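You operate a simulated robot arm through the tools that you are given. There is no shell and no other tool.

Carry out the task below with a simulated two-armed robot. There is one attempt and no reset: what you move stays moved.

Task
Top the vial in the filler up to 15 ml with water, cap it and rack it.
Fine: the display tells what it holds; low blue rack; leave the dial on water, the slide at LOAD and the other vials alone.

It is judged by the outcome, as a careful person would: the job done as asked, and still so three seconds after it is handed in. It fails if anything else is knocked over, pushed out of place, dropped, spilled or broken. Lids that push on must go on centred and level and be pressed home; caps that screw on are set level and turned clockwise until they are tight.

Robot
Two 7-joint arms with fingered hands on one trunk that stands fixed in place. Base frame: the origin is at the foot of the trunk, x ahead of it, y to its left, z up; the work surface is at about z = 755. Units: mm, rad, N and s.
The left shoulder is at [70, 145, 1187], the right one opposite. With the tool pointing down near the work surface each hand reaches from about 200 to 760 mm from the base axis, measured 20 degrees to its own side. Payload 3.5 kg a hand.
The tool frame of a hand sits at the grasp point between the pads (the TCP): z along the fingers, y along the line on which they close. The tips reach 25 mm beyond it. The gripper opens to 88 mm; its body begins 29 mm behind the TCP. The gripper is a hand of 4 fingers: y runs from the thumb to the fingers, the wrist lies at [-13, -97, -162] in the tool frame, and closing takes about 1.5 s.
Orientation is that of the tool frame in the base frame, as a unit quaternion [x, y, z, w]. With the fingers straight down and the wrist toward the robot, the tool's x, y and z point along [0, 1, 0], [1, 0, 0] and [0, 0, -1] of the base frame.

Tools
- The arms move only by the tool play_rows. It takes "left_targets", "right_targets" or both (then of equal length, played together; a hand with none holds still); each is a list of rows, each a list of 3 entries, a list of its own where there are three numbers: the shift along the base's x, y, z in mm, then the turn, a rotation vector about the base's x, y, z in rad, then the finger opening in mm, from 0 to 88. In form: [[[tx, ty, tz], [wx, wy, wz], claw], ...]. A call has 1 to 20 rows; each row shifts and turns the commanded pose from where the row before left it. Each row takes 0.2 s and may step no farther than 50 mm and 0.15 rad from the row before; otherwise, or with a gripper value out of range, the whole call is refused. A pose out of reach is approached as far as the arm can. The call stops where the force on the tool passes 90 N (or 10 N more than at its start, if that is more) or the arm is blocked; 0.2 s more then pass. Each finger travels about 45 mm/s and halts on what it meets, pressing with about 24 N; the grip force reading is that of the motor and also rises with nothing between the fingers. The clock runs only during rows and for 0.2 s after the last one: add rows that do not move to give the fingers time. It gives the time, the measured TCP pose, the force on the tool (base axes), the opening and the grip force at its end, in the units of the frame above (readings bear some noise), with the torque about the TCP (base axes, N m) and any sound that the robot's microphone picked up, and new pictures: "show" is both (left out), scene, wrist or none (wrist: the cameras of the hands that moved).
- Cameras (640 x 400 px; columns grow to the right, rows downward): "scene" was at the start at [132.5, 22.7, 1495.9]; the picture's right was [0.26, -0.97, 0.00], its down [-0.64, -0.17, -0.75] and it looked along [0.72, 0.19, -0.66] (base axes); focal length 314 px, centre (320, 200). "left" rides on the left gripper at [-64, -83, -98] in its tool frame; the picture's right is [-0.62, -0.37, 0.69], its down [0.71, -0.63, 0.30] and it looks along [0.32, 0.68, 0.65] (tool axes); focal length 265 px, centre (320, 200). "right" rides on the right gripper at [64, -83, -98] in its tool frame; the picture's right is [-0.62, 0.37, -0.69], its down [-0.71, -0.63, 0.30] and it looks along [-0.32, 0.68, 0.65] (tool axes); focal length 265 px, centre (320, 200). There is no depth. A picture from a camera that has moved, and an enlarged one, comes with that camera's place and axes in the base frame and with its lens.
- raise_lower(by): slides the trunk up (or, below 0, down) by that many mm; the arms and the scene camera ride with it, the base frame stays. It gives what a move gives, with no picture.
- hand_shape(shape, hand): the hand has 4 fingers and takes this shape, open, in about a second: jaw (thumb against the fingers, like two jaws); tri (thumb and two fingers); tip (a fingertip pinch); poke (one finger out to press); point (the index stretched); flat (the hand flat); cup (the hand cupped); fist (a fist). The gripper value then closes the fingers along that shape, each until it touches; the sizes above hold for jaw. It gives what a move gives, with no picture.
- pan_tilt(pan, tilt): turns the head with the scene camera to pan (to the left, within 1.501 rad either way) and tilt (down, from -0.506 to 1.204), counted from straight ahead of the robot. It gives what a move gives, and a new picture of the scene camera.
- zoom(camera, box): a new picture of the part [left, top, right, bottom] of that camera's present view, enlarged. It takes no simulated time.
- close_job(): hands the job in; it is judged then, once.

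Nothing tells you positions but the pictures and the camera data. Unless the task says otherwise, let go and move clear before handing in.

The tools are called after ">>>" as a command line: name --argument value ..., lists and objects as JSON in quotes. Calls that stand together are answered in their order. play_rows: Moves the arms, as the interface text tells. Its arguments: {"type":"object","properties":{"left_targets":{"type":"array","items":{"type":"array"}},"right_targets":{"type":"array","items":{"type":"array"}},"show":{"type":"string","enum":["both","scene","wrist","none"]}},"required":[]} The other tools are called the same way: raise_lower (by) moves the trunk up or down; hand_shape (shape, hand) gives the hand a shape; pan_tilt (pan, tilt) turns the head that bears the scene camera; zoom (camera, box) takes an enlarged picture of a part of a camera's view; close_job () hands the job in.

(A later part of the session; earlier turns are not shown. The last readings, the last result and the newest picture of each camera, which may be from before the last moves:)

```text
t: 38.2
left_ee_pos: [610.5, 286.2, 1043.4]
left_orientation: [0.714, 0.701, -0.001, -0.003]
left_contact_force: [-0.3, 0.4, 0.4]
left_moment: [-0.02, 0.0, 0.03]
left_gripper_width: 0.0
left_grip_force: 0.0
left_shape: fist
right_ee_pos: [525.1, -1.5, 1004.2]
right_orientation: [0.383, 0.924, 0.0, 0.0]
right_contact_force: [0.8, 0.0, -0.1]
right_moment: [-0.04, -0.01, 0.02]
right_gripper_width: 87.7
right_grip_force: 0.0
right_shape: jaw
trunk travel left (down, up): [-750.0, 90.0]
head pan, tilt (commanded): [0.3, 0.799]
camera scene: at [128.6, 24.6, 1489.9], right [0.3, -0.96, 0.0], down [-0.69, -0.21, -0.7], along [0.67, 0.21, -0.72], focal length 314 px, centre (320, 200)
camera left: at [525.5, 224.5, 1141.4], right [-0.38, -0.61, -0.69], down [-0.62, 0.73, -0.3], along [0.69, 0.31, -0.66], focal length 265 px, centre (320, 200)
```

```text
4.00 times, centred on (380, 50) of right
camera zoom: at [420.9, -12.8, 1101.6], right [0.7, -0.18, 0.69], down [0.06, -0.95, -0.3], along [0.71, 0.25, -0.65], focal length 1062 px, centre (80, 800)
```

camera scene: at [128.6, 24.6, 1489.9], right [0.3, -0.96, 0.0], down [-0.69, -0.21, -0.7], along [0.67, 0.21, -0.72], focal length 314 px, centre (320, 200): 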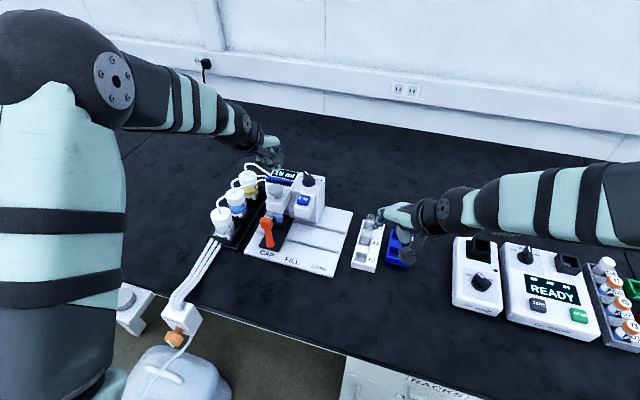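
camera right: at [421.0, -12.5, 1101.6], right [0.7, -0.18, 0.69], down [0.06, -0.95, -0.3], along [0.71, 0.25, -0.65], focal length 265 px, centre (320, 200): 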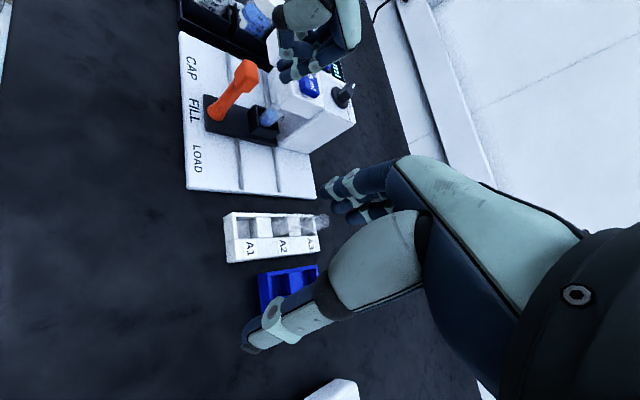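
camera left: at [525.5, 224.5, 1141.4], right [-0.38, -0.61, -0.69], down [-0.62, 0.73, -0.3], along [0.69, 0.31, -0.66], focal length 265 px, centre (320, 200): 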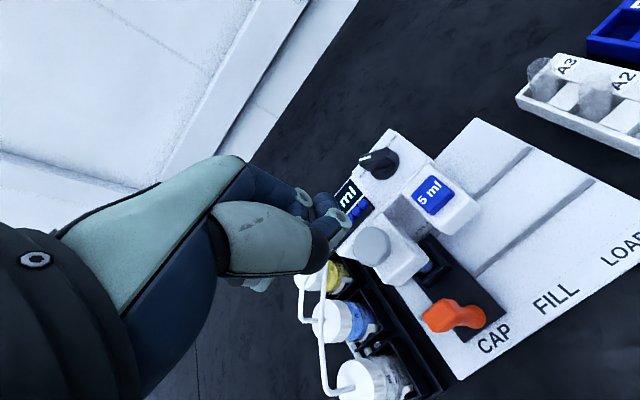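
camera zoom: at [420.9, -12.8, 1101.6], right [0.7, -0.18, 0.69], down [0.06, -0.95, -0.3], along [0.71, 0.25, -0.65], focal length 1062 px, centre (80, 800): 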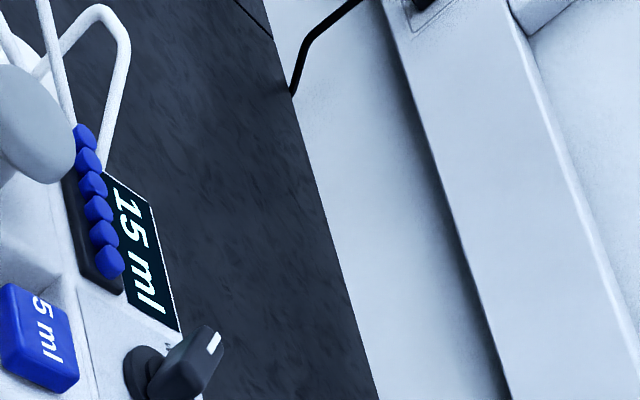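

The fist's lowest point is hard to place, but the poke shape's tip position is well known, so I'll return to poke for the capper knob at about (659, 311, 921).

>>> hand_shape --shape "poke" --hand "left"

>>> play_rows --left_targets '[[[20, 12, 0], [0, 0, 0], 88], [[20, 12, -10], [0, 0, 0], 88], [[0, 0, -20], [0, 0, 0], 88], [[0, 0, -20], [0, 0, 0], 88], [[0, 0, -15], [0, 0, 0], 88], [[0, 0, 0], [0, 0, 0], 88]]'

>>> zoom --camera "right" --box '[220, 0, 400, 130]'

>>> zoom --camera "scene" --box '[220, 130, 330, 220]'

>>> zoom --camera "left" --box '[220, 140, 460, 340]'

```text
t: 39.1
left_ee_pos: [610.8, 286.8, 1042.6]
left_orientation: [0.714, 0.7, -0.001, -0.002]
left_contact_force: [0.2, 0.6, 0.7]
left_moment: [-0.02, 0.02, 0.01]
left_gripper_width: 0.3
left_grip_force: 0.1
left_shape: poke
right_ee_pos: [524.8, -1.2, 1003.3]
right_orientation: [0.382, 0.924, 0.0, 0.0]
right_contact_force: [-0.1, 0.7, -0.8]
right_moment: [0.01, 0.02, 0.0]
right_gripper_width: 87.8
right_grip_force: 0.0
right_shape: jaw
trunk travel left (down, up): [-750.0, 90.0]
head pan, tilt (commanded): [0.3, 0.799]
```

```text
t: 40.5
left_ee_pos: [650.5, 308.6, 977.1]
left_orientation: [0.714, 0.7, -0.001, -0.003]
left_contact_force: [0.8, 0.2, -1.1]
left_moment: [-0.02, -0.02, -0.01]
left_gripper_width: 0.1
left_grip_force: 0.0
left_shape: poke
right_ee_pos: [523.8, -1.9, 1003.3]
right_orientation: [0.383, 0.924, -0.001, 0.0]
right_contact_force: [0.1, -0.3, 0.4]
right_moment: [-0.02, 0.01, 0.0]
right_gripper_width: 87.5
right_grip_force: 0.0
right_shape: jaw
trunk travel left (down, up): [-750.0, 90.0]
head pan, tilt (commanded): [0.3, 0.799]
camera scene: at [128.0, 24.4, 1489.9], right [0.3, -0.96, 0.0], down [-0.68, -0.21, -0.7], along [0.67, 0.21, -0.72], focal length 314 px, centre (320, 200)
camera left: at [565.4, 246.5, 1076.0], right [-0.38, -0.61, -0.69], down [-0.62, 0.73, -0.3], along [0.69, 0.31, -0.66], focal length 265 px, centre (320, 200)
```

scene: 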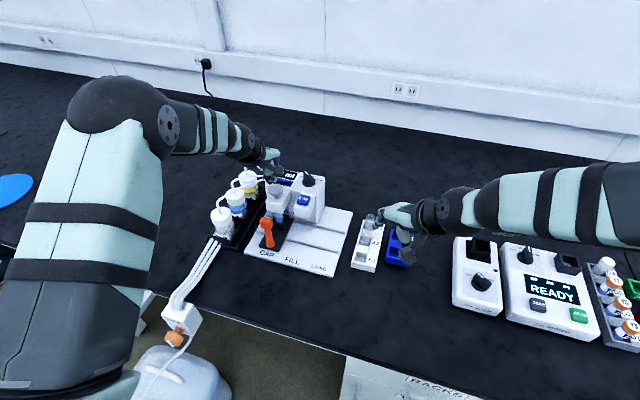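
left: 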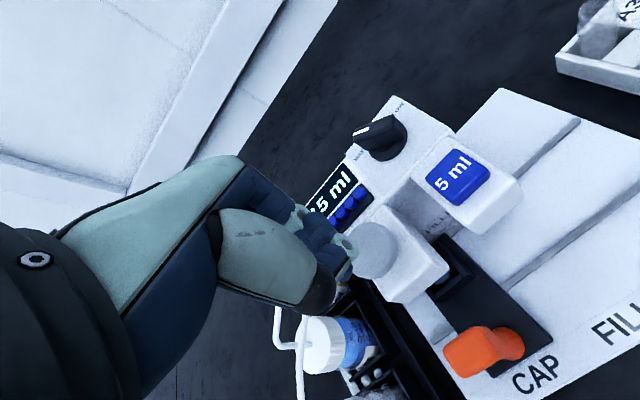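

```text
3.08 times, centred on (310, 65) of right
camera zoom: at [420.5, -12.9, 1101.8], right [0.7, -0.18, 0.69], down [0.06, -0.95, -0.3], along [0.71, 0.25, -0.65], focal length 817 px, centre (351, 615)
```

zoom: 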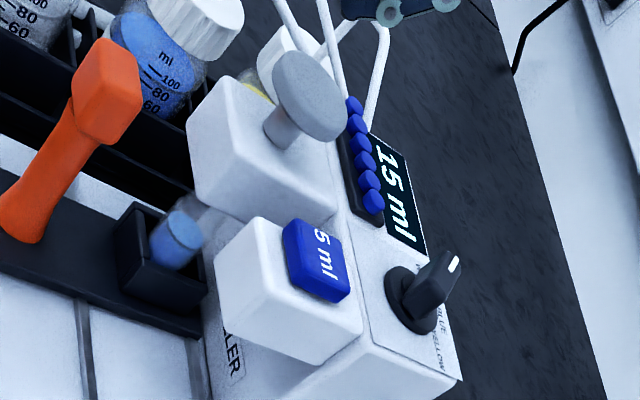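

```text
4.44 times, centred on (275, 175) of scene
camera zoom: at [128.0, 24.4, 1489.9], right [0.3, -0.96, 0.0], down [-0.68, -0.21, -0.7], along [0.67, 0.21, -0.72], focal length 1398 px, centre (520, 311)
```

zoom: 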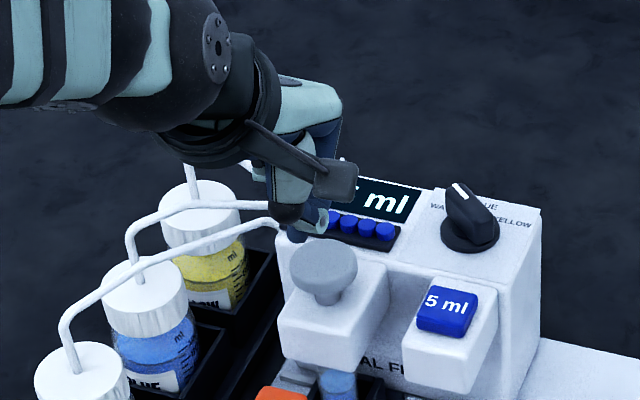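

```text
2.00 times, centred on (340, 240) of left
camera zoom: at [565.4, 246.5, 1076.0], right [-0.38, -0.61, -0.69], down [-0.62, 0.73, -0.3], along [0.69, 0.31, -0.66], focal length 531 px, centre (280, 120)
```

zoom: 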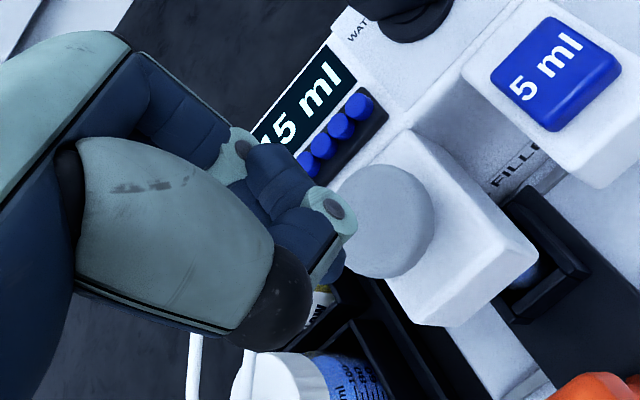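

The poke shape looks different this time, so I'll check which finger is out before pressing.

>>> zoom --camera "scene" --box '[260, 140, 320, 190]'

>>> zoom --camera "left" --box '[270, 180, 380, 300]'

>>> zoom --camera "right" --box '[280, 0, 400, 60]'

```text
8.00 times, centred on (290, 165) of scene
camera zoom: at [128.0, 24.4, 1489.9], right [0.3, -0.96, 0.0], down [-0.68, -0.21, -0.7], along [0.67, 0.21, -0.72], focal length 2516 px, centre (560, 480)
```

zoom: 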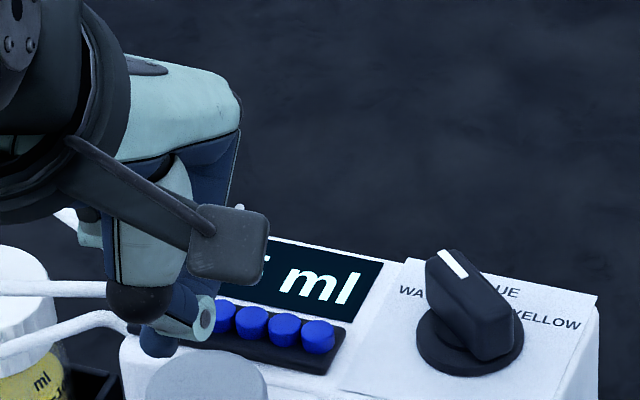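

```text
3.33 times, centred on (325, 240) of left
camera zoom: at [565.4, 246.5, 1076.0], right [-0.38, -0.61, -0.69], down [-0.62, 0.73, -0.3], along [0.69, 0.31, -0.66], focal length 885 px, centre (303, 67)
```

zoom: 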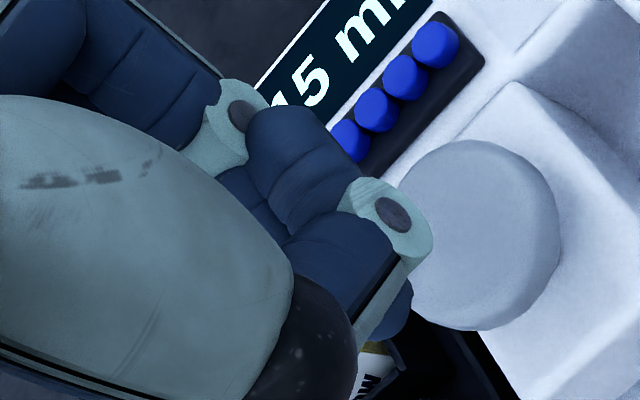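

```text
5.33 times, centred on (340, 30) of right
camera zoom: at [420.5, -12.9, 1101.8], right [0.7, -0.18, 0.69], down [0.06, -0.95, -0.3], along [0.71, 0.25, -0.65], focal length 1416 px, centre (213, 1107)
```

zoom: 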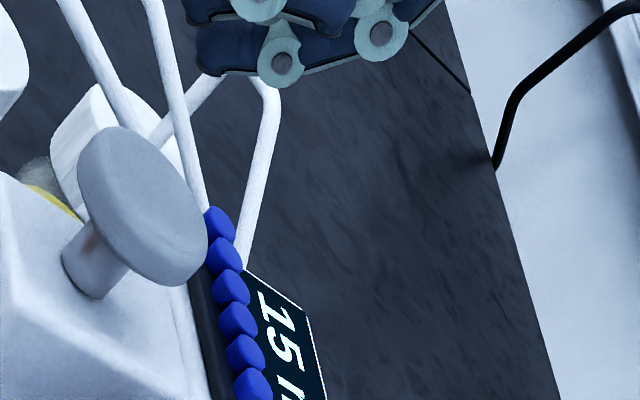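

The fingers didn't fully re-form after the fist (the thumb is in the way). I'll raise the hand, open to jaw, then form poke again.

>>> play_rows --left_targets '[[[0, 0, 30], [0, 0, 0], 88], [[-15, 0, 35], [0, 0, 0], 88], [[0, 0, 20], [0, 0, 0], 88]]' --show "none"

>>> hand_shape --shape "jaw" --hand "left"

>>> play_rows --left_targets '[[[0, 0, 0], [0, 0, 0], 88], [[0, 0, 0], [0, 0, 0], 88], [[0, 0, 0], [0, 0, 0], 88], [[0, 0, 0], [0, 0, 0], 88]]' --show "none"

>>> hand_shape --shape "poke" --hand "left"

>>> play_rows --left_targets '[[[0, 0, 0], [0, 0, 0], 88], [[0, 0, 0], [0, 0, 0], 88], [[0, 0, 0], [0, 0, 0], 88]]'

>>> zoom --camera "left" --box '[220, 140, 460, 340]'

>>> zoom --camera "scene" --box '[240, 120, 320, 190]'

```text
t: 41.3
left_ee_pos: [635.9, 309.8, 1062.5]
left_orientation: [0.714, 0.7, -0.001, -0.004]
left_contact_force: [-0.6, -0.4, 0.1]
left_moment: [0.02, -0.01, 0.0]
left_gripper_width: 0.0
left_grip_force: 0.1
left_shape: poke
right_ee_pos: [523.8, -1.6, 1004.6]
right_orientation: [0.383, 0.924, 0.001, 0.0]
right_contact_force: [-0.8, -0.6, -0.2]
right_moment: [0.01, -0.01, -0.01]
right_gripper_width: 87.8
right_grip_force: 0.1
right_shape: jaw
trunk travel left (down, up): [-750.0, 90.0]
head pan, tilt (commanded): [0.3, 0.799]
```

```text
t: 42.2
left_ee_pos: [635.3, 309.2, 1061.7]
left_orientation: [0.714, 0.701, -0.001, -0.003]
left_contact_force: [-0.1, 0.7, 0.2]
left_moment: [0.02, -0.02, 0.0]
left_gripper_width: 87.7
left_grip_force: 0.0
left_shape: jaw
right_ee_pos: [524.5, -1.7, 1004.4]
right_orientation: [0.382, 0.924, 0.0, 0.0]
right_contact_force: [-0.7, 0.3, -0.3]
right_moment: [0.02, -0.01, 0.01]
right_gripper_width: 87.5
right_grip_force: 0.0
right_shape: jaw
trunk travel left (down, up): [-750.0, 90.0]
head pan, tilt (commanded): [0.3, 0.799]
```

```text
t: 43.2
left_ee_pos: [636.3, 309.8, 1062.1]
left_orientation: [0.714, 0.7, -0.001, -0.002]
left_contact_force: [0.0, 0.0, -0.6]
left_moment: [-0.01, -0.01, -0.01]
left_gripper_width: 88.0
left_grip_force: 0.0
left_shape: jaw
right_ee_pos: [524.4, -1.6, 1004.3]
right_orientation: [0.383, 0.924, 0.0, 0.0]
right_contact_force: [-0.2, -0.1, 0.4]
right_moment: [0.01, 0.01, 0.01]
right_gripper_width: 87.5
right_grip_force: 0.0
right_shape: jaw
trunk travel left (down, up): [-750.0, 90.0]
head pan, tilt (commanded): [0.3, 0.799]
```

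```text
t: 44.1
left_ee_pos: [636.3, 309.3, 1062.0]
left_orientation: [0.714, 0.7, -0.001, -0.003]
left_contact_force: [0.1, 0.3, 0.1]
left_moment: [0.03, 0.0, -0.03]
left_gripper_width: 0.1
left_grip_force: 0.0
left_shape: poke
right_ee_pos: [524.5, -1.5, 1004.4]
right_orientation: [0.383, 0.924, 0.0, 0.0]
right_contact_force: [0.3, -0.4, -0.4]
right_moment: [0.0, 0.03, -0.03]
right_gripper_width: 87.7
right_grip_force: 0.0
right_shape: jaw
trunk travel left (down, up): [-750.0, 90.0]
head pan, tilt (commanded): [0.3, 0.799]
```

```text
t: 44.9
left_ee_pos: [635.1, 310.1, 1062.1]
left_orientation: [0.714, 0.7, -0.001, -0.002]
left_contact_force: [0.8, 0.6, 1.3]
left_moment: [-0.02, 0.01, -0.01]
left_gripper_width: 0.0
left_grip_force: 0.0
left_shape: poke
right_ee_pos: [525.0, -1.9, 1004.3]
right_orientation: [0.382, 0.924, 0.0, -0.001]
right_contact_force: [-0.9, -0.3, -0.5]
right_moment: [0.01, 0.01, -0.01]
right_gripper_width: 87.3
right_grip_force: 0.0
right_shape: jaw
trunk travel left (down, up): [-750.0, 90.0]
head pan, tilt (commanded): [0.3, 0.799]
camera scene: at [128.6, 24.6, 1489.9], right [0.3, -0.96, 0.0], down [-0.69, -0.21, -0.7], along [0.67, 0.21, -0.72], focal length 314 px, centre (320, 200)
camera left: at [551.0, 246.8, 1161.1], right [-0.38, -0.61, -0.69], down [-0.62, 0.73, -0.3], along [0.69, 0.31, -0.66], focal length 265 px, centre (320, 200)
```

scene: 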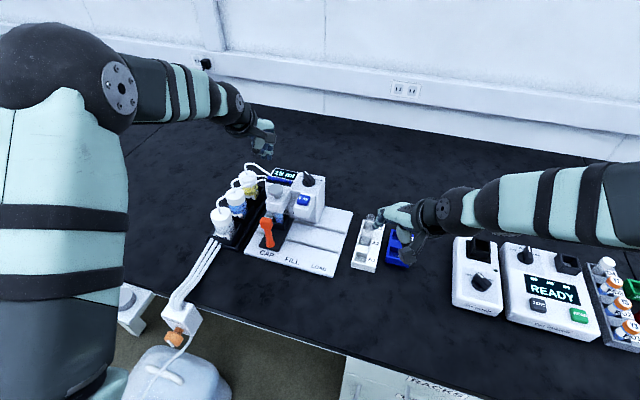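
left: 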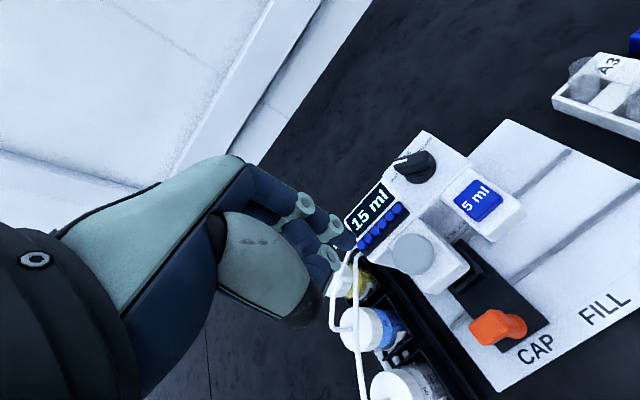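

```text
2.00 times, centred on (340, 240) of left
camera zoom: at [551.0, 246.8, 1161.1], right [-0.38, -0.61, -0.69], down [-0.62, 0.73, -0.3], along [0.69, 0.31, -0.66], focal length 531 px, centre (280, 120)
```

zoom: 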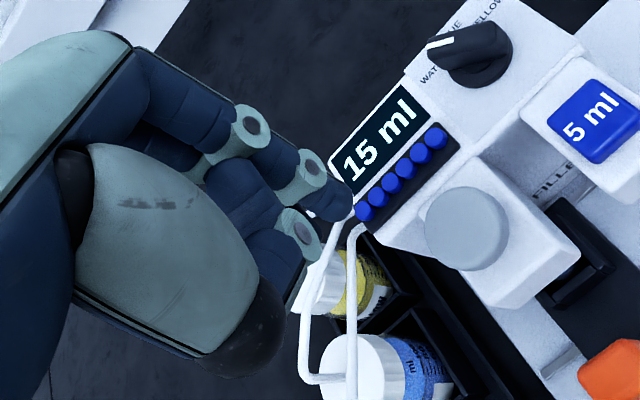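

```text
5.71 times, centred on (280, 155) of scene
camera zoom: at [128.6, 24.6, 1489.9], right [0.3, -0.96, 0.0], down [-0.69, -0.21, -0.7], along [0.67, 0.21, -0.72], focal length 1797 px, centre (549, 457)
```

zoom: 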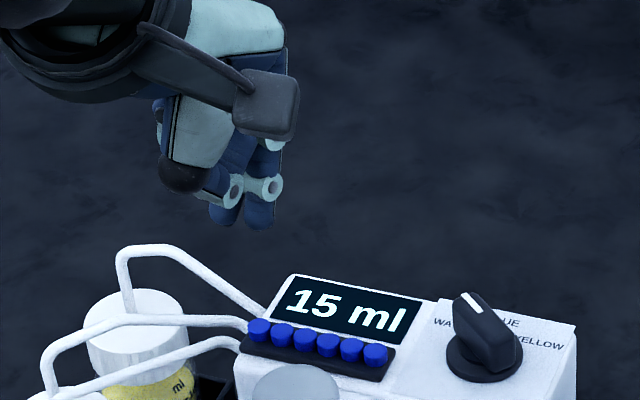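

The poke shape is correct again. I'll bring the lower fingertip over the knob centre and stop just above it.

>>> play_rows --left_targets '[[[7, 2, -10], [0, 0, 0], 88], [[7, 1, -25], [0, 0, 0], 88], [[0, 0, -25], [0, 0, 0], 88], [[0, 0, -25], [0, 0, 0], 88], [[0, 0, -10], [0, 0, 0], 88], [[0, 0, 0], [0, 0, 0], 88]]'

>>> zoom --camera "right" --box '[220, 0, 400, 130]'

>>> zoom --camera "scene" --box '[240, 140, 320, 210]'

>>> zoom --camera "left" --box '[220, 140, 460, 340]'

```text
t: 46.3
left_ee_pos: [648.2, 314.1, 966.6]
left_orientation: [0.714, 0.7, -0.001, -0.003]
left_contact_force: [0.3, 0.6, -0.3]
left_moment: [-0.02, -0.02, 0.0]
left_gripper_width: 0.0
left_grip_force: 0.1
left_shape: poke
right_ee_pos: [524.3, -1.2, 1003.4]
right_orientation: [0.383, 0.924, 0.0, 0.0]
right_contact_force: [0.0, 0.7, -0.8]
right_moment: [-0.02, 0.01, -0.02]
right_gripper_width: 87.6
right_grip_force: 0.0
right_shape: jaw
trunk travel left (down, up): [-750.0, 90.0]
head pan, tilt (commanded): [0.3, 0.799]
camera scene: at [128.2, 24.5, 1489.9], right [0.3, -0.96, 0.0], down [-0.68, -0.21, -0.7], along [0.67, 0.21, -0.72], focal length 314 px, centre (320, 200)
camera left: at [565.0, 251.3, 1065.7], right [-0.38, -0.61, -0.69], down [-0.62, 0.73, -0.3], along [0.69, 0.31, -0.66], focal length 265 px, centre (320, 200)
```

scene: 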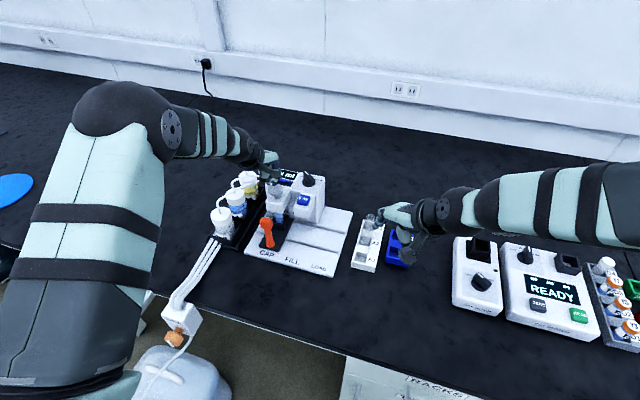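
left: 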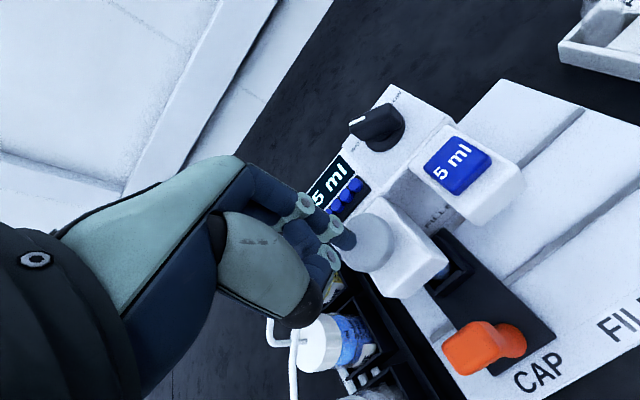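

```text
3.08 times, centred on (310, 65) of right
camera zoom: at [420.7, -12.9, 1101.7], right [0.7, -0.18, 0.69], down [0.06, -0.95, -0.3], along [0.71, 0.25, -0.65], focal length 817 px, centre (351, 615)
```

zoom: 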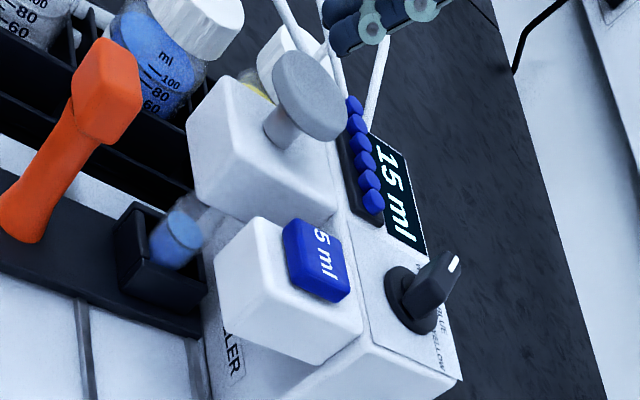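

```text
5.71 times, centred on (280, 175) of scene
camera zoom: at [128.2, 24.5, 1489.9], right [0.3, -0.96, 0.0], down [-0.68, -0.21, -0.7], along [0.67, 0.21, -0.72], focal length 1797 px, centre (549, 343)
```

zoom: 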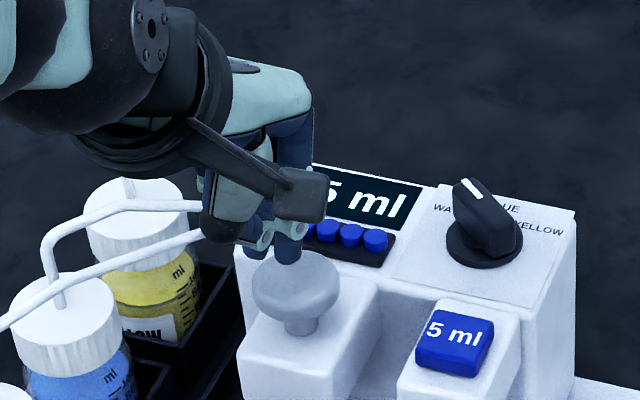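

```text
2.00 times, centred on (340, 240) of left
camera zoom: at [565.0, 251.3, 1065.7], right [-0.38, -0.61, -0.69], down [-0.62, 0.73, -0.3], along [0.69, 0.31, -0.66], focal length 531 px, centre (280, 120)
```

zoom: 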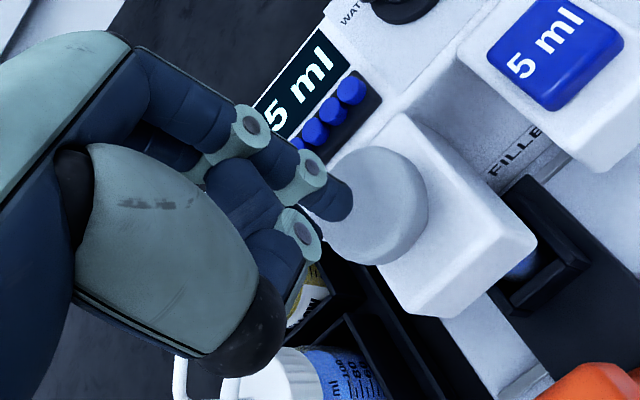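

The knob axis refines to about (657, 308, 920), so I'll shift slightly and press down in small steps, watching force and sound.

>>> play_rows --left_targets '[[[-2, -4, -5], [0, 0, 0], 88], [[0, 0, -4], [0, 0, 0], 88], [[0, 0, -3], [0, 0, 0], 88], [[0, 0, -3], [0, 0, 0], 88]]'

>>> zoom --camera "scene" --box '[240, 140, 320, 210]'

>>> zoom --camera "left" --box '[220, 140, 460, 340]'

```text
t: 47.3
left_ee_pos: [645.9, 308.9, 954.4]
left_orientation: [0.714, 0.7, -0.001, -0.002]
left_contact_force: [1.0, 0.2, -0.5]
left_moment: [-0.02, -0.01, -0.01]
left_gripper_width: 0.2
left_grip_force: 0.0
left_shape: poke
right_ee_pos: [524.9, -0.7, 1004.6]
right_orientation: [0.383, 0.924, 0.0, 0.001]
right_contact_force: [0.0, 0.0, 0.0]
right_moment: [0.02, 0.01, 0.01]
right_gripper_width: 87.9
right_grip_force: 0.1
right_shape: jaw
trunk travel left (down, up): [-750.0, 90.0]
head pan, tilt (commanded): [0.3, 0.799]
camera scene: at [128.7, 24.6, 1489.9], right [0.3, -0.96, 0.0], down [-0.69, -0.21, -0.7], along [0.67, 0.21, -0.72], focal length 314 px, centre (320, 200)
camera left: at [562.3, 246.0, 1051.4], right [-0.38, -0.61, -0.69], down [-0.62, 0.73, -0.3], along [0.69, 0.31, -0.66], focal length 265 px, centre (320, 200)
```

scene: 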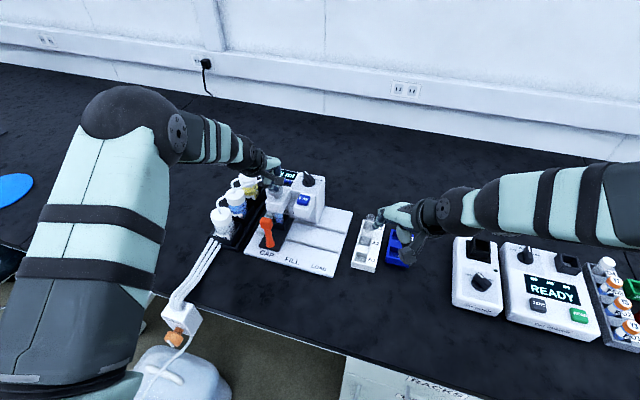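
left: 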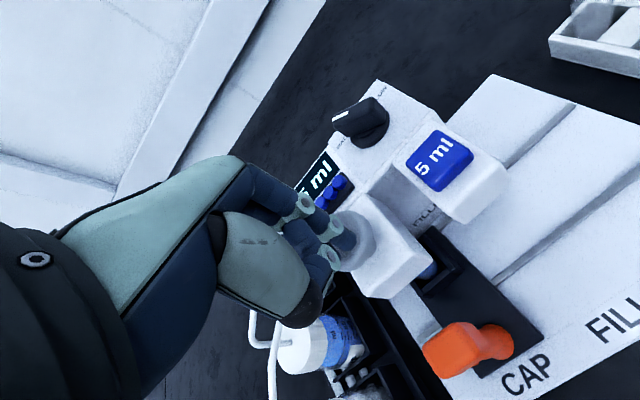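

```text
5.71 times, centred on (280, 175) of scene
camera zoom: at [128.7, 24.6, 1489.9], right [0.3, -0.96, 0.0], down [-0.69, -0.21, -0.7], along [0.67, 0.21, -0.72], focal length 1797 px, centre (549, 343)
```

zoom: 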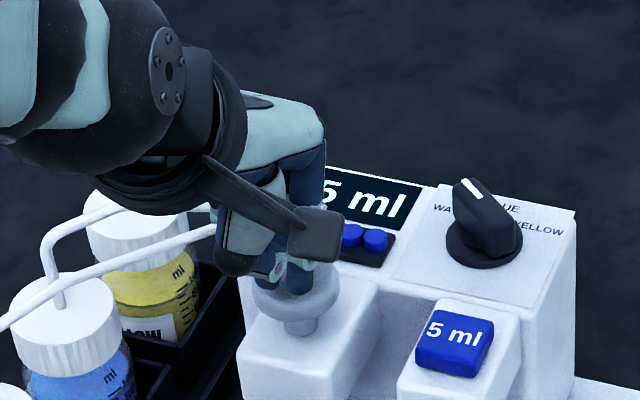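

```text
2.00 times, centred on (340, 240) of left
camera zoom: at [562.3, 246.0, 1051.4], right [-0.38, -0.61, -0.69], down [-0.62, 0.73, -0.3], along [0.69, 0.31, -0.66], focal length 531 px, centre (280, 120)
```

zoom: 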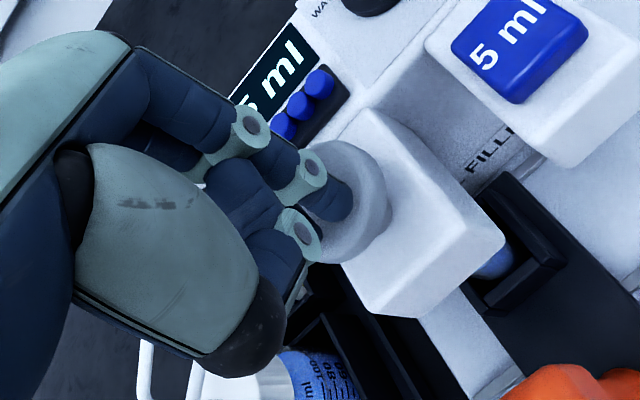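

The fingertip is centred on the knob. I'll press.

>>> play_rows --left_targets '[[[0, 0, -3], [0, 0, 0], 88], [[0, 0, -3], [0, 0, 0], 88], [[0, 0, -2], [0, 0, 0], 88]]' --show "none"

```text
t: 48.1
left_ee_pos: [645.5, 309.0, 944.4]
left_orientation: [0.714, 0.7, 0.0, -0.002]
left_contact_force: [-0.3, -0.1, 2.5]
left_moment: [0.0, -0.01, -0.05]
left_gripper_width: 0.2
left_grip_force: 0.1
left_shape: poke
right_ee_pos: [523.9, -1.5, 1005.3]
right_orientation: [0.382, 0.924, 0.0, 0.0]
right_contact_force: [-0.4, 1.1, -1.2]
right_moment: [0.01, 0.02, 0.0]
right_gripper_width: 87.7
right_grip_force: 0.1
right_shape: jaw
trunk travel left (down, up): [-750.0, 90.0]
head pan, tilt (commanded): [0.3, 0.799]
```

>>> play_rows --left_targets '[[[0, 0, -3], [0, 0, 0], 88], [[0, 0, -3], [0, 0, 0], 88], [[0, 0, 0], [0, 0, 0], 88]]' --show "none"

>>> zoom --camera "scene" --box '[240, 140, 320, 210]'

```text
t: 48.9
left_ee_pos: [646.3, 308.7, 939.5]
left_orientation: [0.714, 0.7, 0.0, -0.003]
left_contact_force: [1.2, 0.6, 4.4]
left_moment: [0.04, -0.03, 0.0]
left_gripper_width: 0.0
left_grip_force: 0.0
left_shape: poke
right_ee_pos: [524.4, -1.7, 1004.1]
right_orientation: [0.383, 0.924, 0.0, 0.0]
right_contact_force: [-0.5, -0.2, 0.8]
right_moment: [-0.03, 0.02, 0.0]
right_gripper_width: 87.6
right_grip_force: 0.0
right_shape: jaw
trunk travel left (down, up): [-750.0, 90.0]
head pan, tilt (commanded): [0.3, 0.799]
```

```text
5.71 times, centred on (280, 175) of scene
camera zoom: at [128.0, 24.2, 1490.0], right [0.3, -0.96, 0.0], down [-0.68, -0.21, -0.7], along [0.67, 0.21, -0.72], focal length 1797 px, centre (549, 343)
```

zoom: 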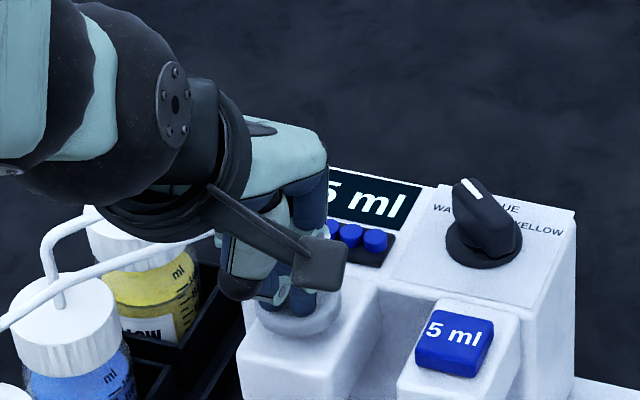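

The knob is travelling down against a light spring. I'll continue pressing to the bottom.

>>> play_rows --left_targets '[[[0, 0, -3], [0, 0, 0], 88], [[0, 0, -3], [0, 0, 0], 88], [[0, 0, 0], [0, 0, 0], 88]]' --show "none"

```text
t: 49.7
left_ee_pos: [646.2, 308.1, 933.3]
left_orientation: [0.714, 0.7, 0.0, -0.002]
left_contact_force: [2.2, 0.3, 9.0]
left_moment: [0.09, -0.06, -0.02]
left_gripper_width: 0.1
left_grip_force: 0.2
left_shape: poke
right_ee_pos: [522.8, -1.3, 1005.6]
right_orientation: [0.382, 0.924, 0.001, 0.001]
right_contact_force: [-0.5, 0.4, 0.4]
right_moment: [0.0, -0.03, 0.01]
right_gripper_width: 87.9
right_grip_force: 0.0
right_shape: jaw
trunk travel left (down, up): [-750.0, 90.0]
head pan, tilt (commanded): [0.3, 0.799]
```

>>> play_rows --left_targets '[[[0, 0, -3], [0, 0, 0], 88], [[0, 0, -3], [0, 0, 0], 88], [[0, 0, 0], [0, 0, 0], 88]]' --show "wrist"

>>> zoom --camera "left" --box '[220, 140, 460, 340]'

>>> zoom --camera "scene" --box '[240, 140, 320, 210]'

>>> zoom --camera "right" --box '[220, 0, 400, 130]'

```text
t: 50.5
left_ee_pos: [646.6, 309.0, 932.2]
left_orientation: [0.714, 0.7, 0.004, 0.001]
left_contact_force: [4.7, 3.4, 27.6]
left_moment: [0.12, -0.14, 0.03]
left_gripper_width: 0.1
left_grip_force: 0.1
left_shape: poke
right_ee_pos: [521.2, -2.2, 1006.7]
right_orientation: [0.383, 0.924, 0.001, 0.002]
right_contact_force: [0.2, -0.3, -0.4]
right_moment: [-0.04, 0.02, 0.01]
right_gripper_width: 87.8
right_grip_force: 0.1
right_shape: jaw
trunk travel left (down, up): [-750.0, 90.0]
head pan, tilt (commanded): [0.3, 0.799]
camera left: at [560.2, 245.0, 1030.6], right [-0.37, -0.61, -0.7], down [-0.61, 0.73, -0.31], along [0.69, 0.31, -0.65], focal length 265 px, centre (320, 200)
```

left: 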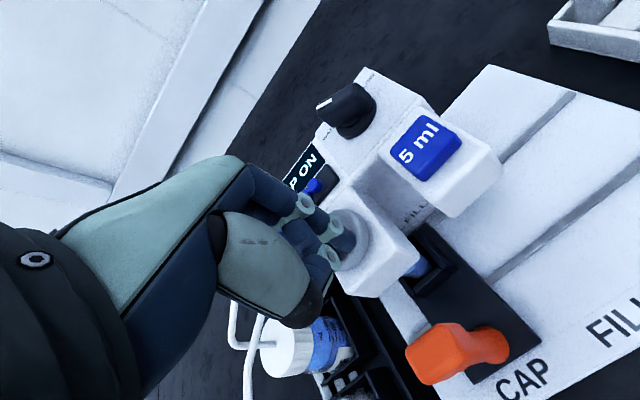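

```text
2.00 times, centred on (340, 240) of left
camera zoom: at [560.2, 245.0, 1030.6], right [-0.37, -0.61, -0.7], down [-0.61, 0.73, -0.31], along [0.69, 0.31, -0.65], focal length 531 px, centre (280, 120)
```

zoom: 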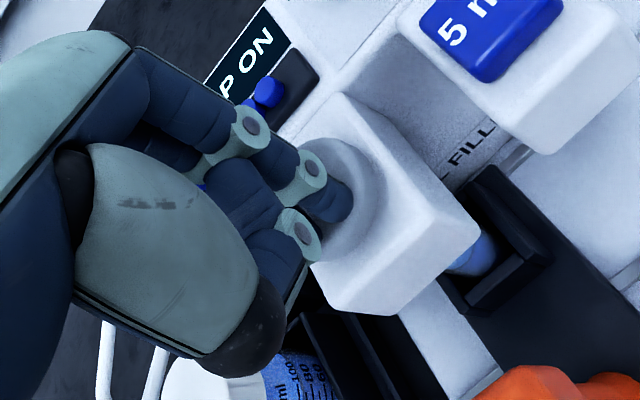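

```text
5.71 times, centred on (280, 175) of scene
camera zoom: at [123.3, 22.8, 1490.6], right [0.3, -0.96, 0.0], down [-0.68, -0.21, -0.7], along [0.67, 0.21, -0.71], focal length 1797 px, centre (549, 343)
```

zoom: 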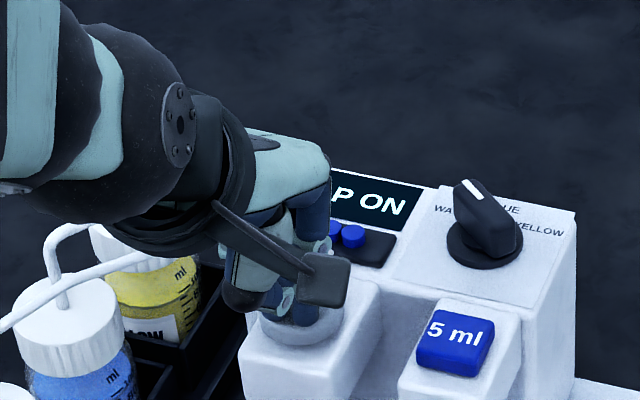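

```text
3.08 times, centred on (310, 65) of right
camera zoom: at [417.1, -14.0, 1103.4], right [0.7, -0.18, 0.7], down [0.06, -0.95, -0.31], along [0.72, 0.26, -0.65], focal length 817 px, centre (351, 615)
```

zoom: 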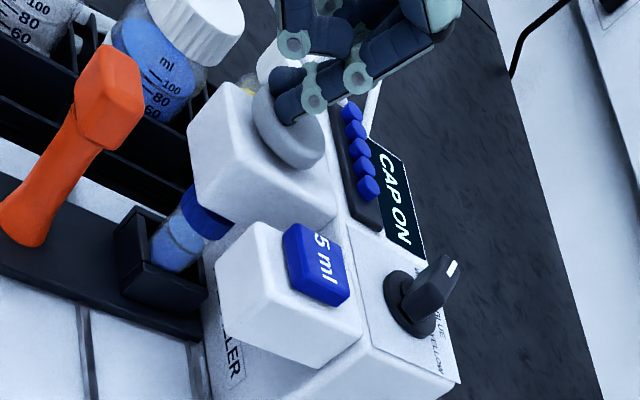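

The display reads "CAP ON" and a blue cap is now on the vial. I'll give a slight extra press to make sure it's home, then lift straight off.

>>> play_rows --left_targets '[[[0, 0, -2], [0, 0, 0], 88], [[0, 0, 0], [0, 0, 0], 88], [[0, 0, 0], [0, 0, 0], 88]]' --show "none"

>>> play_rows --left_targets '[[[0, 0, 6], [0, 0, 0], 88], [[0, 0, 8], [0, 0, 0], 88], [[0, 0, 10], [0, 0, 0], 88], [[0, 0, 20], [0, 0, 0], 88], [[0, 0, 30], [0, 0, 0], 88], [[-20, 0, 30], [0, 0, 0], 88], [[-30, 0, 10], [0, 0, 0], 88], [[0, 0, 0], [0, 0, 0], 88]]'

>>> zoom --camera "right" --box '[180, 0, 380, 150]'

>>> zoom --camera "scene" --box '[230, 150, 350, 270]'

```text
t: 51.3
left_ee_pos: [646.5, 307.9, 931.3]
left_orientation: [0.714, 0.7, 0.005, 0.002]
left_contact_force: [2.0, 5.2, 31.9]
left_moment: [0.11, -0.12, 0.01]
left_gripper_width: 0.0
left_grip_force: 0.1
left_shape: poke
right_ee_pos: [520.1, -2.5, 1006.8]
right_orientation: [0.383, 0.924, 0.002, 0.002]
right_contact_force: [0.7, -0.3, -0.1]
right_moment: [0.01, -0.02, 0.01]
right_gripper_width: 87.9
right_grip_force: 0.1
right_shape: jaw
trunk travel left (down, up): [-750.0, 90.0]
head pan, tilt (commanded): [0.3, 0.799]
```

```text
t: 53.1
left_ee_pos: [597.0, 309.4, 1036.3]
left_orientation: [0.714, 0.7, -0.002, -0.004]
left_contact_force: [-0.2, 0.0, -0.3]
left_moment: [0.01, 0.0, 0.03]
left_gripper_width: 0.0
left_grip_force: 0.1
left_shape: poke
right_ee_pos: [526.0, -2.1, 1004.0]
right_orientation: [0.383, 0.924, -0.001, 0.0]
right_contact_force: [0.3, -0.2, -0.5]
right_moment: [0.02, 0.02, -0.01]
right_gripper_width: 87.7
right_grip_force: 0.1
right_shape: jaw
trunk travel left (down, up): [-750.0, 90.0]
head pan, tilt (commanded): [0.3, 0.799]
camera scene: at [129.8, 24.7, 1489.7], right [0.3, -0.96, 0.0], down [-0.69, -0.21, -0.7], along [0.67, 0.21, -0.72], focal length 314 px, centre (320, 200)
camera left: at [512.6, 246.2, 1135.0], right [-0.39, -0.61, -0.69], down [-0.62, 0.73, -0.3], along [0.69, 0.31, -0.66], focal length 265 px, centre (320, 200)
```

scene: 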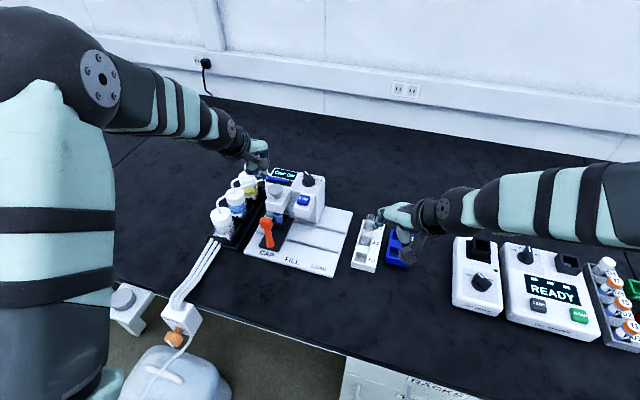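
left: 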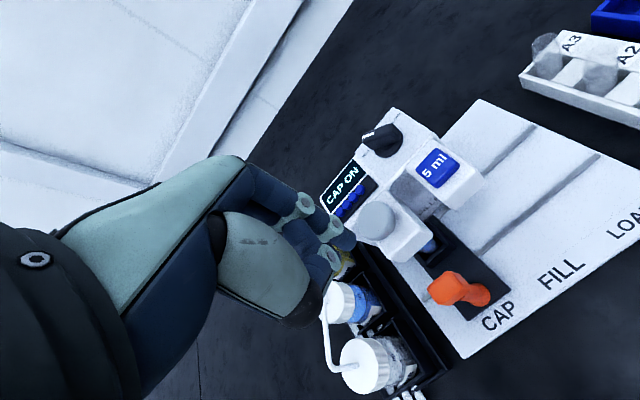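

```text
2.67 times, centred on (280, 75) of right
camera zoom: at [421.8, -12.7, 1101.2], right [0.7, -0.18, 0.69], down [0.06, -0.95, -0.3], along [0.71, 0.25, -0.65], focal length 708 px, centre (427, 533)
```

zoom: 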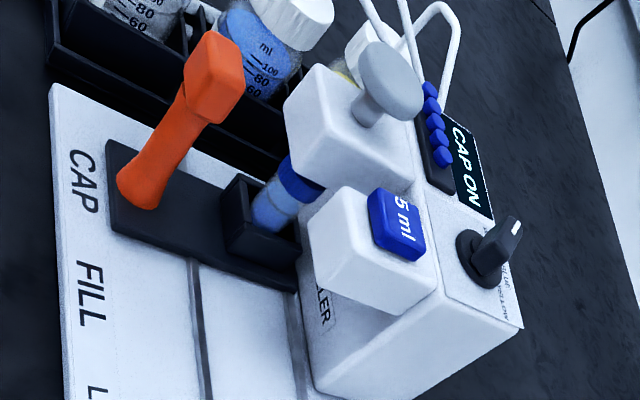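

```text
3.33 times, centred on (290, 210) of scene
camera zoom: at [129.8, 24.7, 1489.7], right [0.3, -0.96, 0.0], down [-0.69, -0.21, -0.7], along [0.67, 0.21, -0.72], focal length 1048 px, centre (420, 167)
```

zoom: 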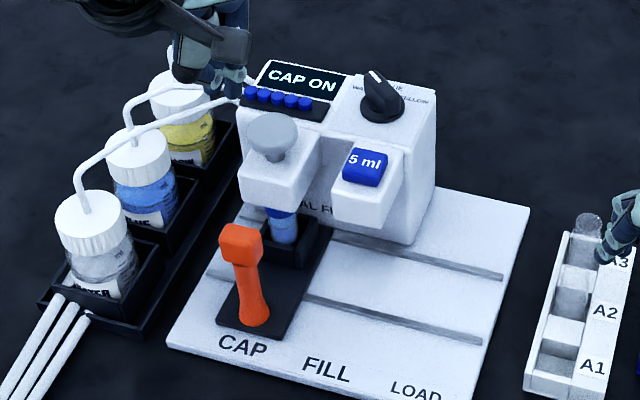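

Capped, and the knob has returned. Now I'll go over the handle to its left side and push the slide all the way right to LOAD.

>>> play_rows --left_targets '[[[-9, 28, 0], [0, 0, 0], 88], [[-9, 28, 0], [0, 0, 0], 88], [[0, 0, -35], [0, 0, 0], 88], [[0, 0, -35], [0, 0, 0], 88], [[0, 0, -30], [0, 0, 0], 88], [[0, 0, 0], [0, 0, 0], 88]]'

>>> zoom --camera "left" --box '[220, 140, 520, 400]'

>>> zoom --camera "right" --box '[180, 0, 380, 150]'

>>> zoom --camera "scene" --box '[200, 140, 340, 270]'

```text
t: 54.5
left_ee_pos: [578.2, 363.8, 939.1]
left_orientation: [0.714, 0.701, 0.0, -0.002]
left_contact_force: [1.1, 1.1, -0.5]
left_moment: [-0.01, 0.02, 0.02]
left_gripper_width: 0.0
left_grip_force: 0.0
left_shape: poke
right_ee_pos: [524.4, -3.0, 1004.7]
right_orientation: [0.383, 0.924, 0.0, 0.001]
right_contact_force: [-0.6, 0.1, -0.3]
right_moment: [0.03, 0.03, -0.05]
right_gripper_width: 87.7
right_grip_force: 0.0
right_shape: jaw
trunk travel left (down, up): [-750.0, 90.0]
head pan, tilt (commanded): [0.3, 0.799]
camera scene: at [128.4, 24.0, 1489.9], right [0.3, -0.96, 0.0], down [-0.68, -0.21, -0.7], along [0.67, 0.21, -0.72], focal length 314 px, centre (320, 200)
camera left: at [494.6, 301.2, 1037.4], right [-0.38, -0.61, -0.69], down [-0.62, 0.73, -0.3], along [0.69, 0.31, -0.66], focal length 265 px, centre (320, 200)
```

scene: 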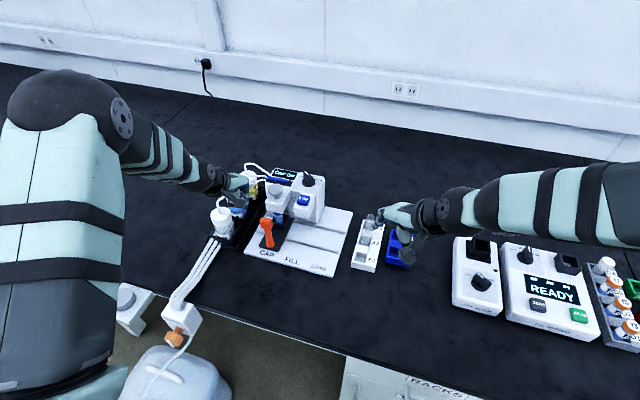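
left: 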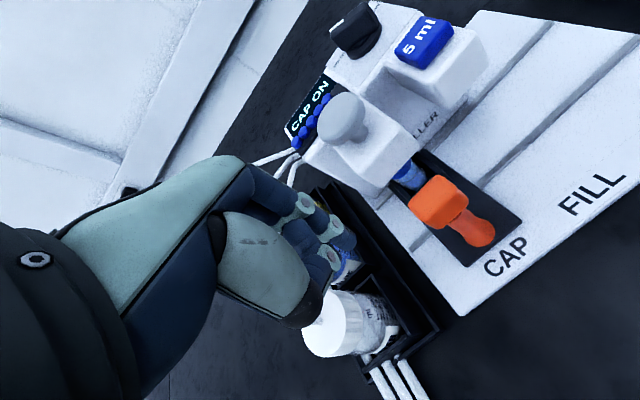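

```text
1.54 times, centred on (370, 270) of left
camera zoom: at [494.6, 301.2, 1037.4], right [-0.38, -0.61, -0.69], down [-0.62, 0.73, -0.3], along [0.69, 0.31, -0.66], focal length 408 px, centre (243, 92)
```

zoom: 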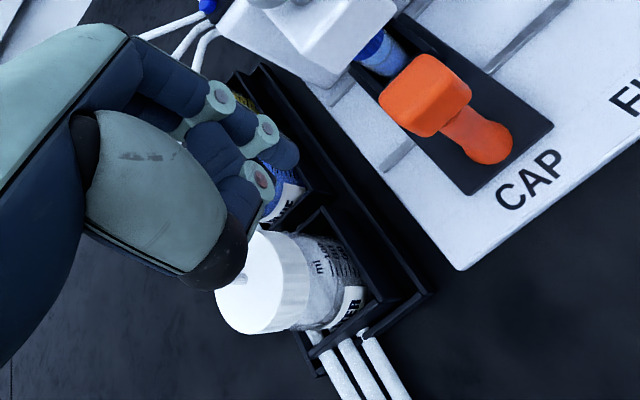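

```text
2.67 times, centred on (280, 75) of right
camera zoom: at [420.8, -13.2, 1101.6], right [0.7, -0.18, 0.69], down [0.06, -0.95, -0.3], along [0.71, 0.25, -0.65], focal length 708 px, centre (427, 533)
```

zoom: 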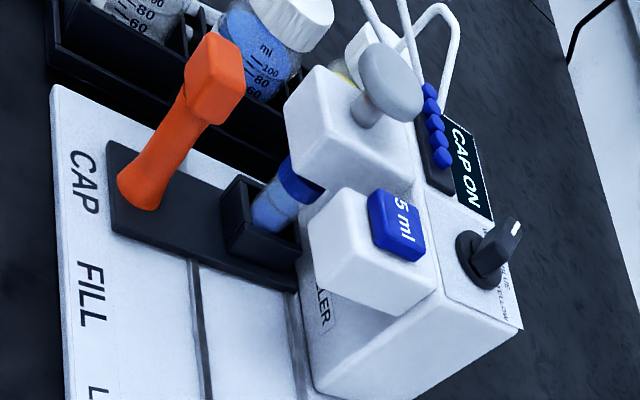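

```text
3.08 times, centred on (270, 205) of scene
camera zoom: at [128.4, 24.0, 1489.9], right [0.3, -0.96, 0.0], down [-0.68, -0.21, -0.7], along [0.67, 0.21, -0.72], focal length 968 px, centre (474, 185)
```

zoom: 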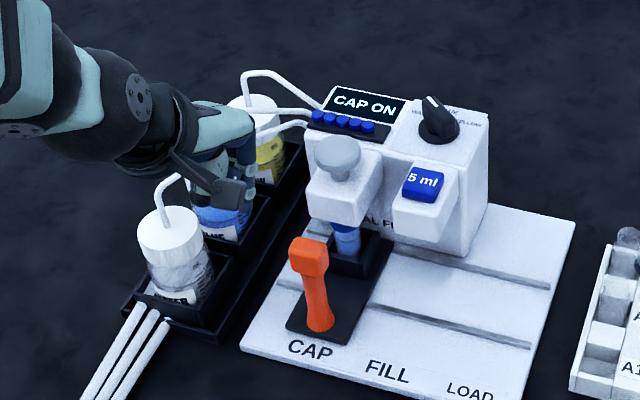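

The hand is clear of the bottles and tubes. I'll lower to head height and push the handle to the right in steps.

>>> play_rows --left_targets '[[[0, 0, -20], [0, 0, 0], 88], [[0, 0, -20], [0, 0, 0], 88], [[0, 0, -7], [0, 0, 0], 88], [[0, -6, 0], [0, 0, 0], 88], [[0, -6, 0], [0, 0, 0], 88], [[0, 0, 0], [0, 0, 0], 88]]'

>>> zoom --camera "right" --box '[180, 0, 380, 150]'

>>> zoom --camera "scene" --box '[200, 140, 340, 270]'

```text
t: 55.9
left_ee_pos: [580.1, 352.1, 892.4]
left_orientation: [0.714, 0.701, -0.001, -0.003]
left_contact_force: [-0.6, 0.1, -0.9]
left_moment: [0.01, 0.03, 0.03]
left_gripper_width: 0.1
left_grip_force: 0.1
left_shape: poke
right_ee_pos: [525.4, -1.6, 1004.1]
right_orientation: [0.383, 0.924, 0.0, 0.0]
right_contact_force: [0.2, 0.5, 0.8]
right_moment: [0.02, -0.01, -0.03]
right_gripper_width: 87.7
right_grip_force: 0.0
right_shape: jaw
trunk travel left (down, up): [-750.0, 90.0]
head pan, tilt (commanded): [0.3, 0.799]
camera scene: at [128.5, 24.9, 1489.9], right [0.3, -0.96, 0.0], down [-0.69, -0.21, -0.7], along [0.67, 0.21, -0.72], focal length 314 px, centre (320, 200)
camera left: at [494.8, 289.9, 990.8], right [-0.38, -0.61, -0.69], down [-0.62, 0.73, -0.3], along [0.69, 0.31, -0.66], focal length 265 px, centre (320, 200)
```

scene: 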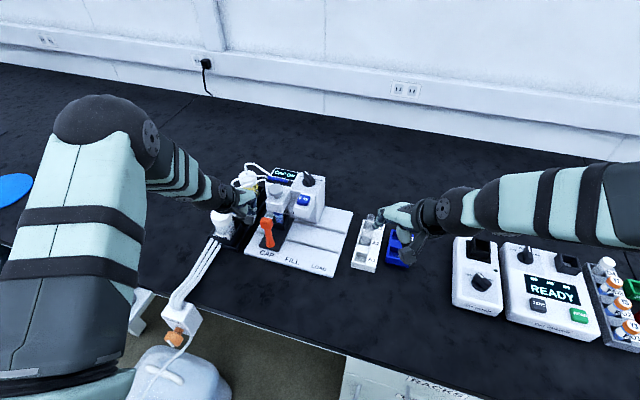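
left: 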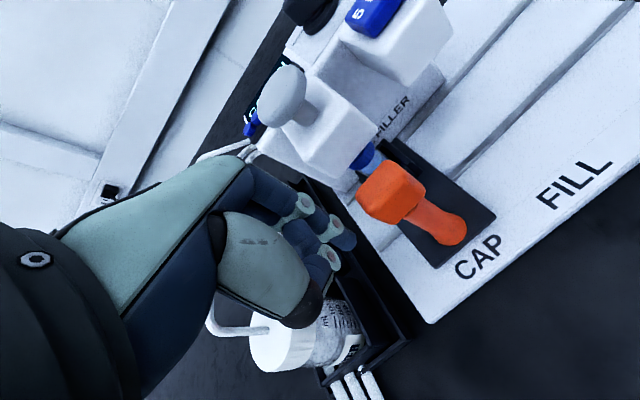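

```text
2.67 times, centred on (280, 75) of right
camera zoom: at [420.8, -12.6, 1101.6], right [0.7, -0.18, 0.69], down [0.06, -0.95, -0.3], along [0.71, 0.25, -0.65], focal length 708 px, centre (427, 533)
```

zoom: 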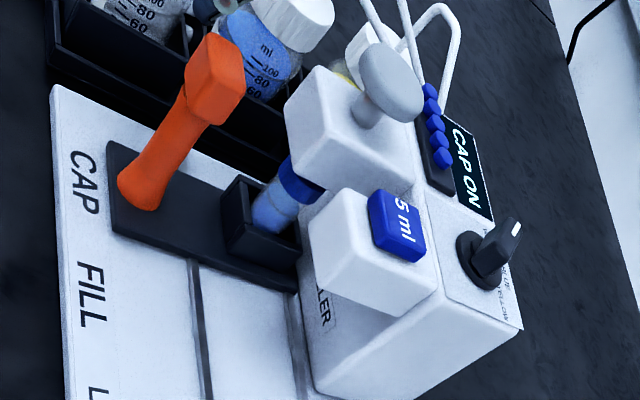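

```text
3.08 times, centred on (270, 205) of scene
camera zoom: at [128.5, 24.9, 1489.9], right [0.3, -0.96, 0.0], down [-0.69, -0.21, -0.7], along [0.67, 0.21, -0.72], focal length 968 px, centre (474, 185)
```

zoom: 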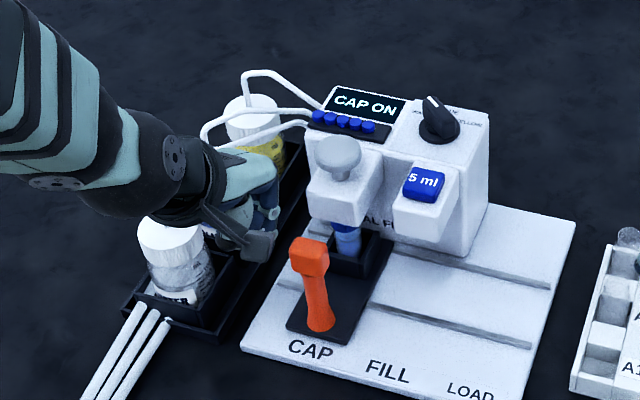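

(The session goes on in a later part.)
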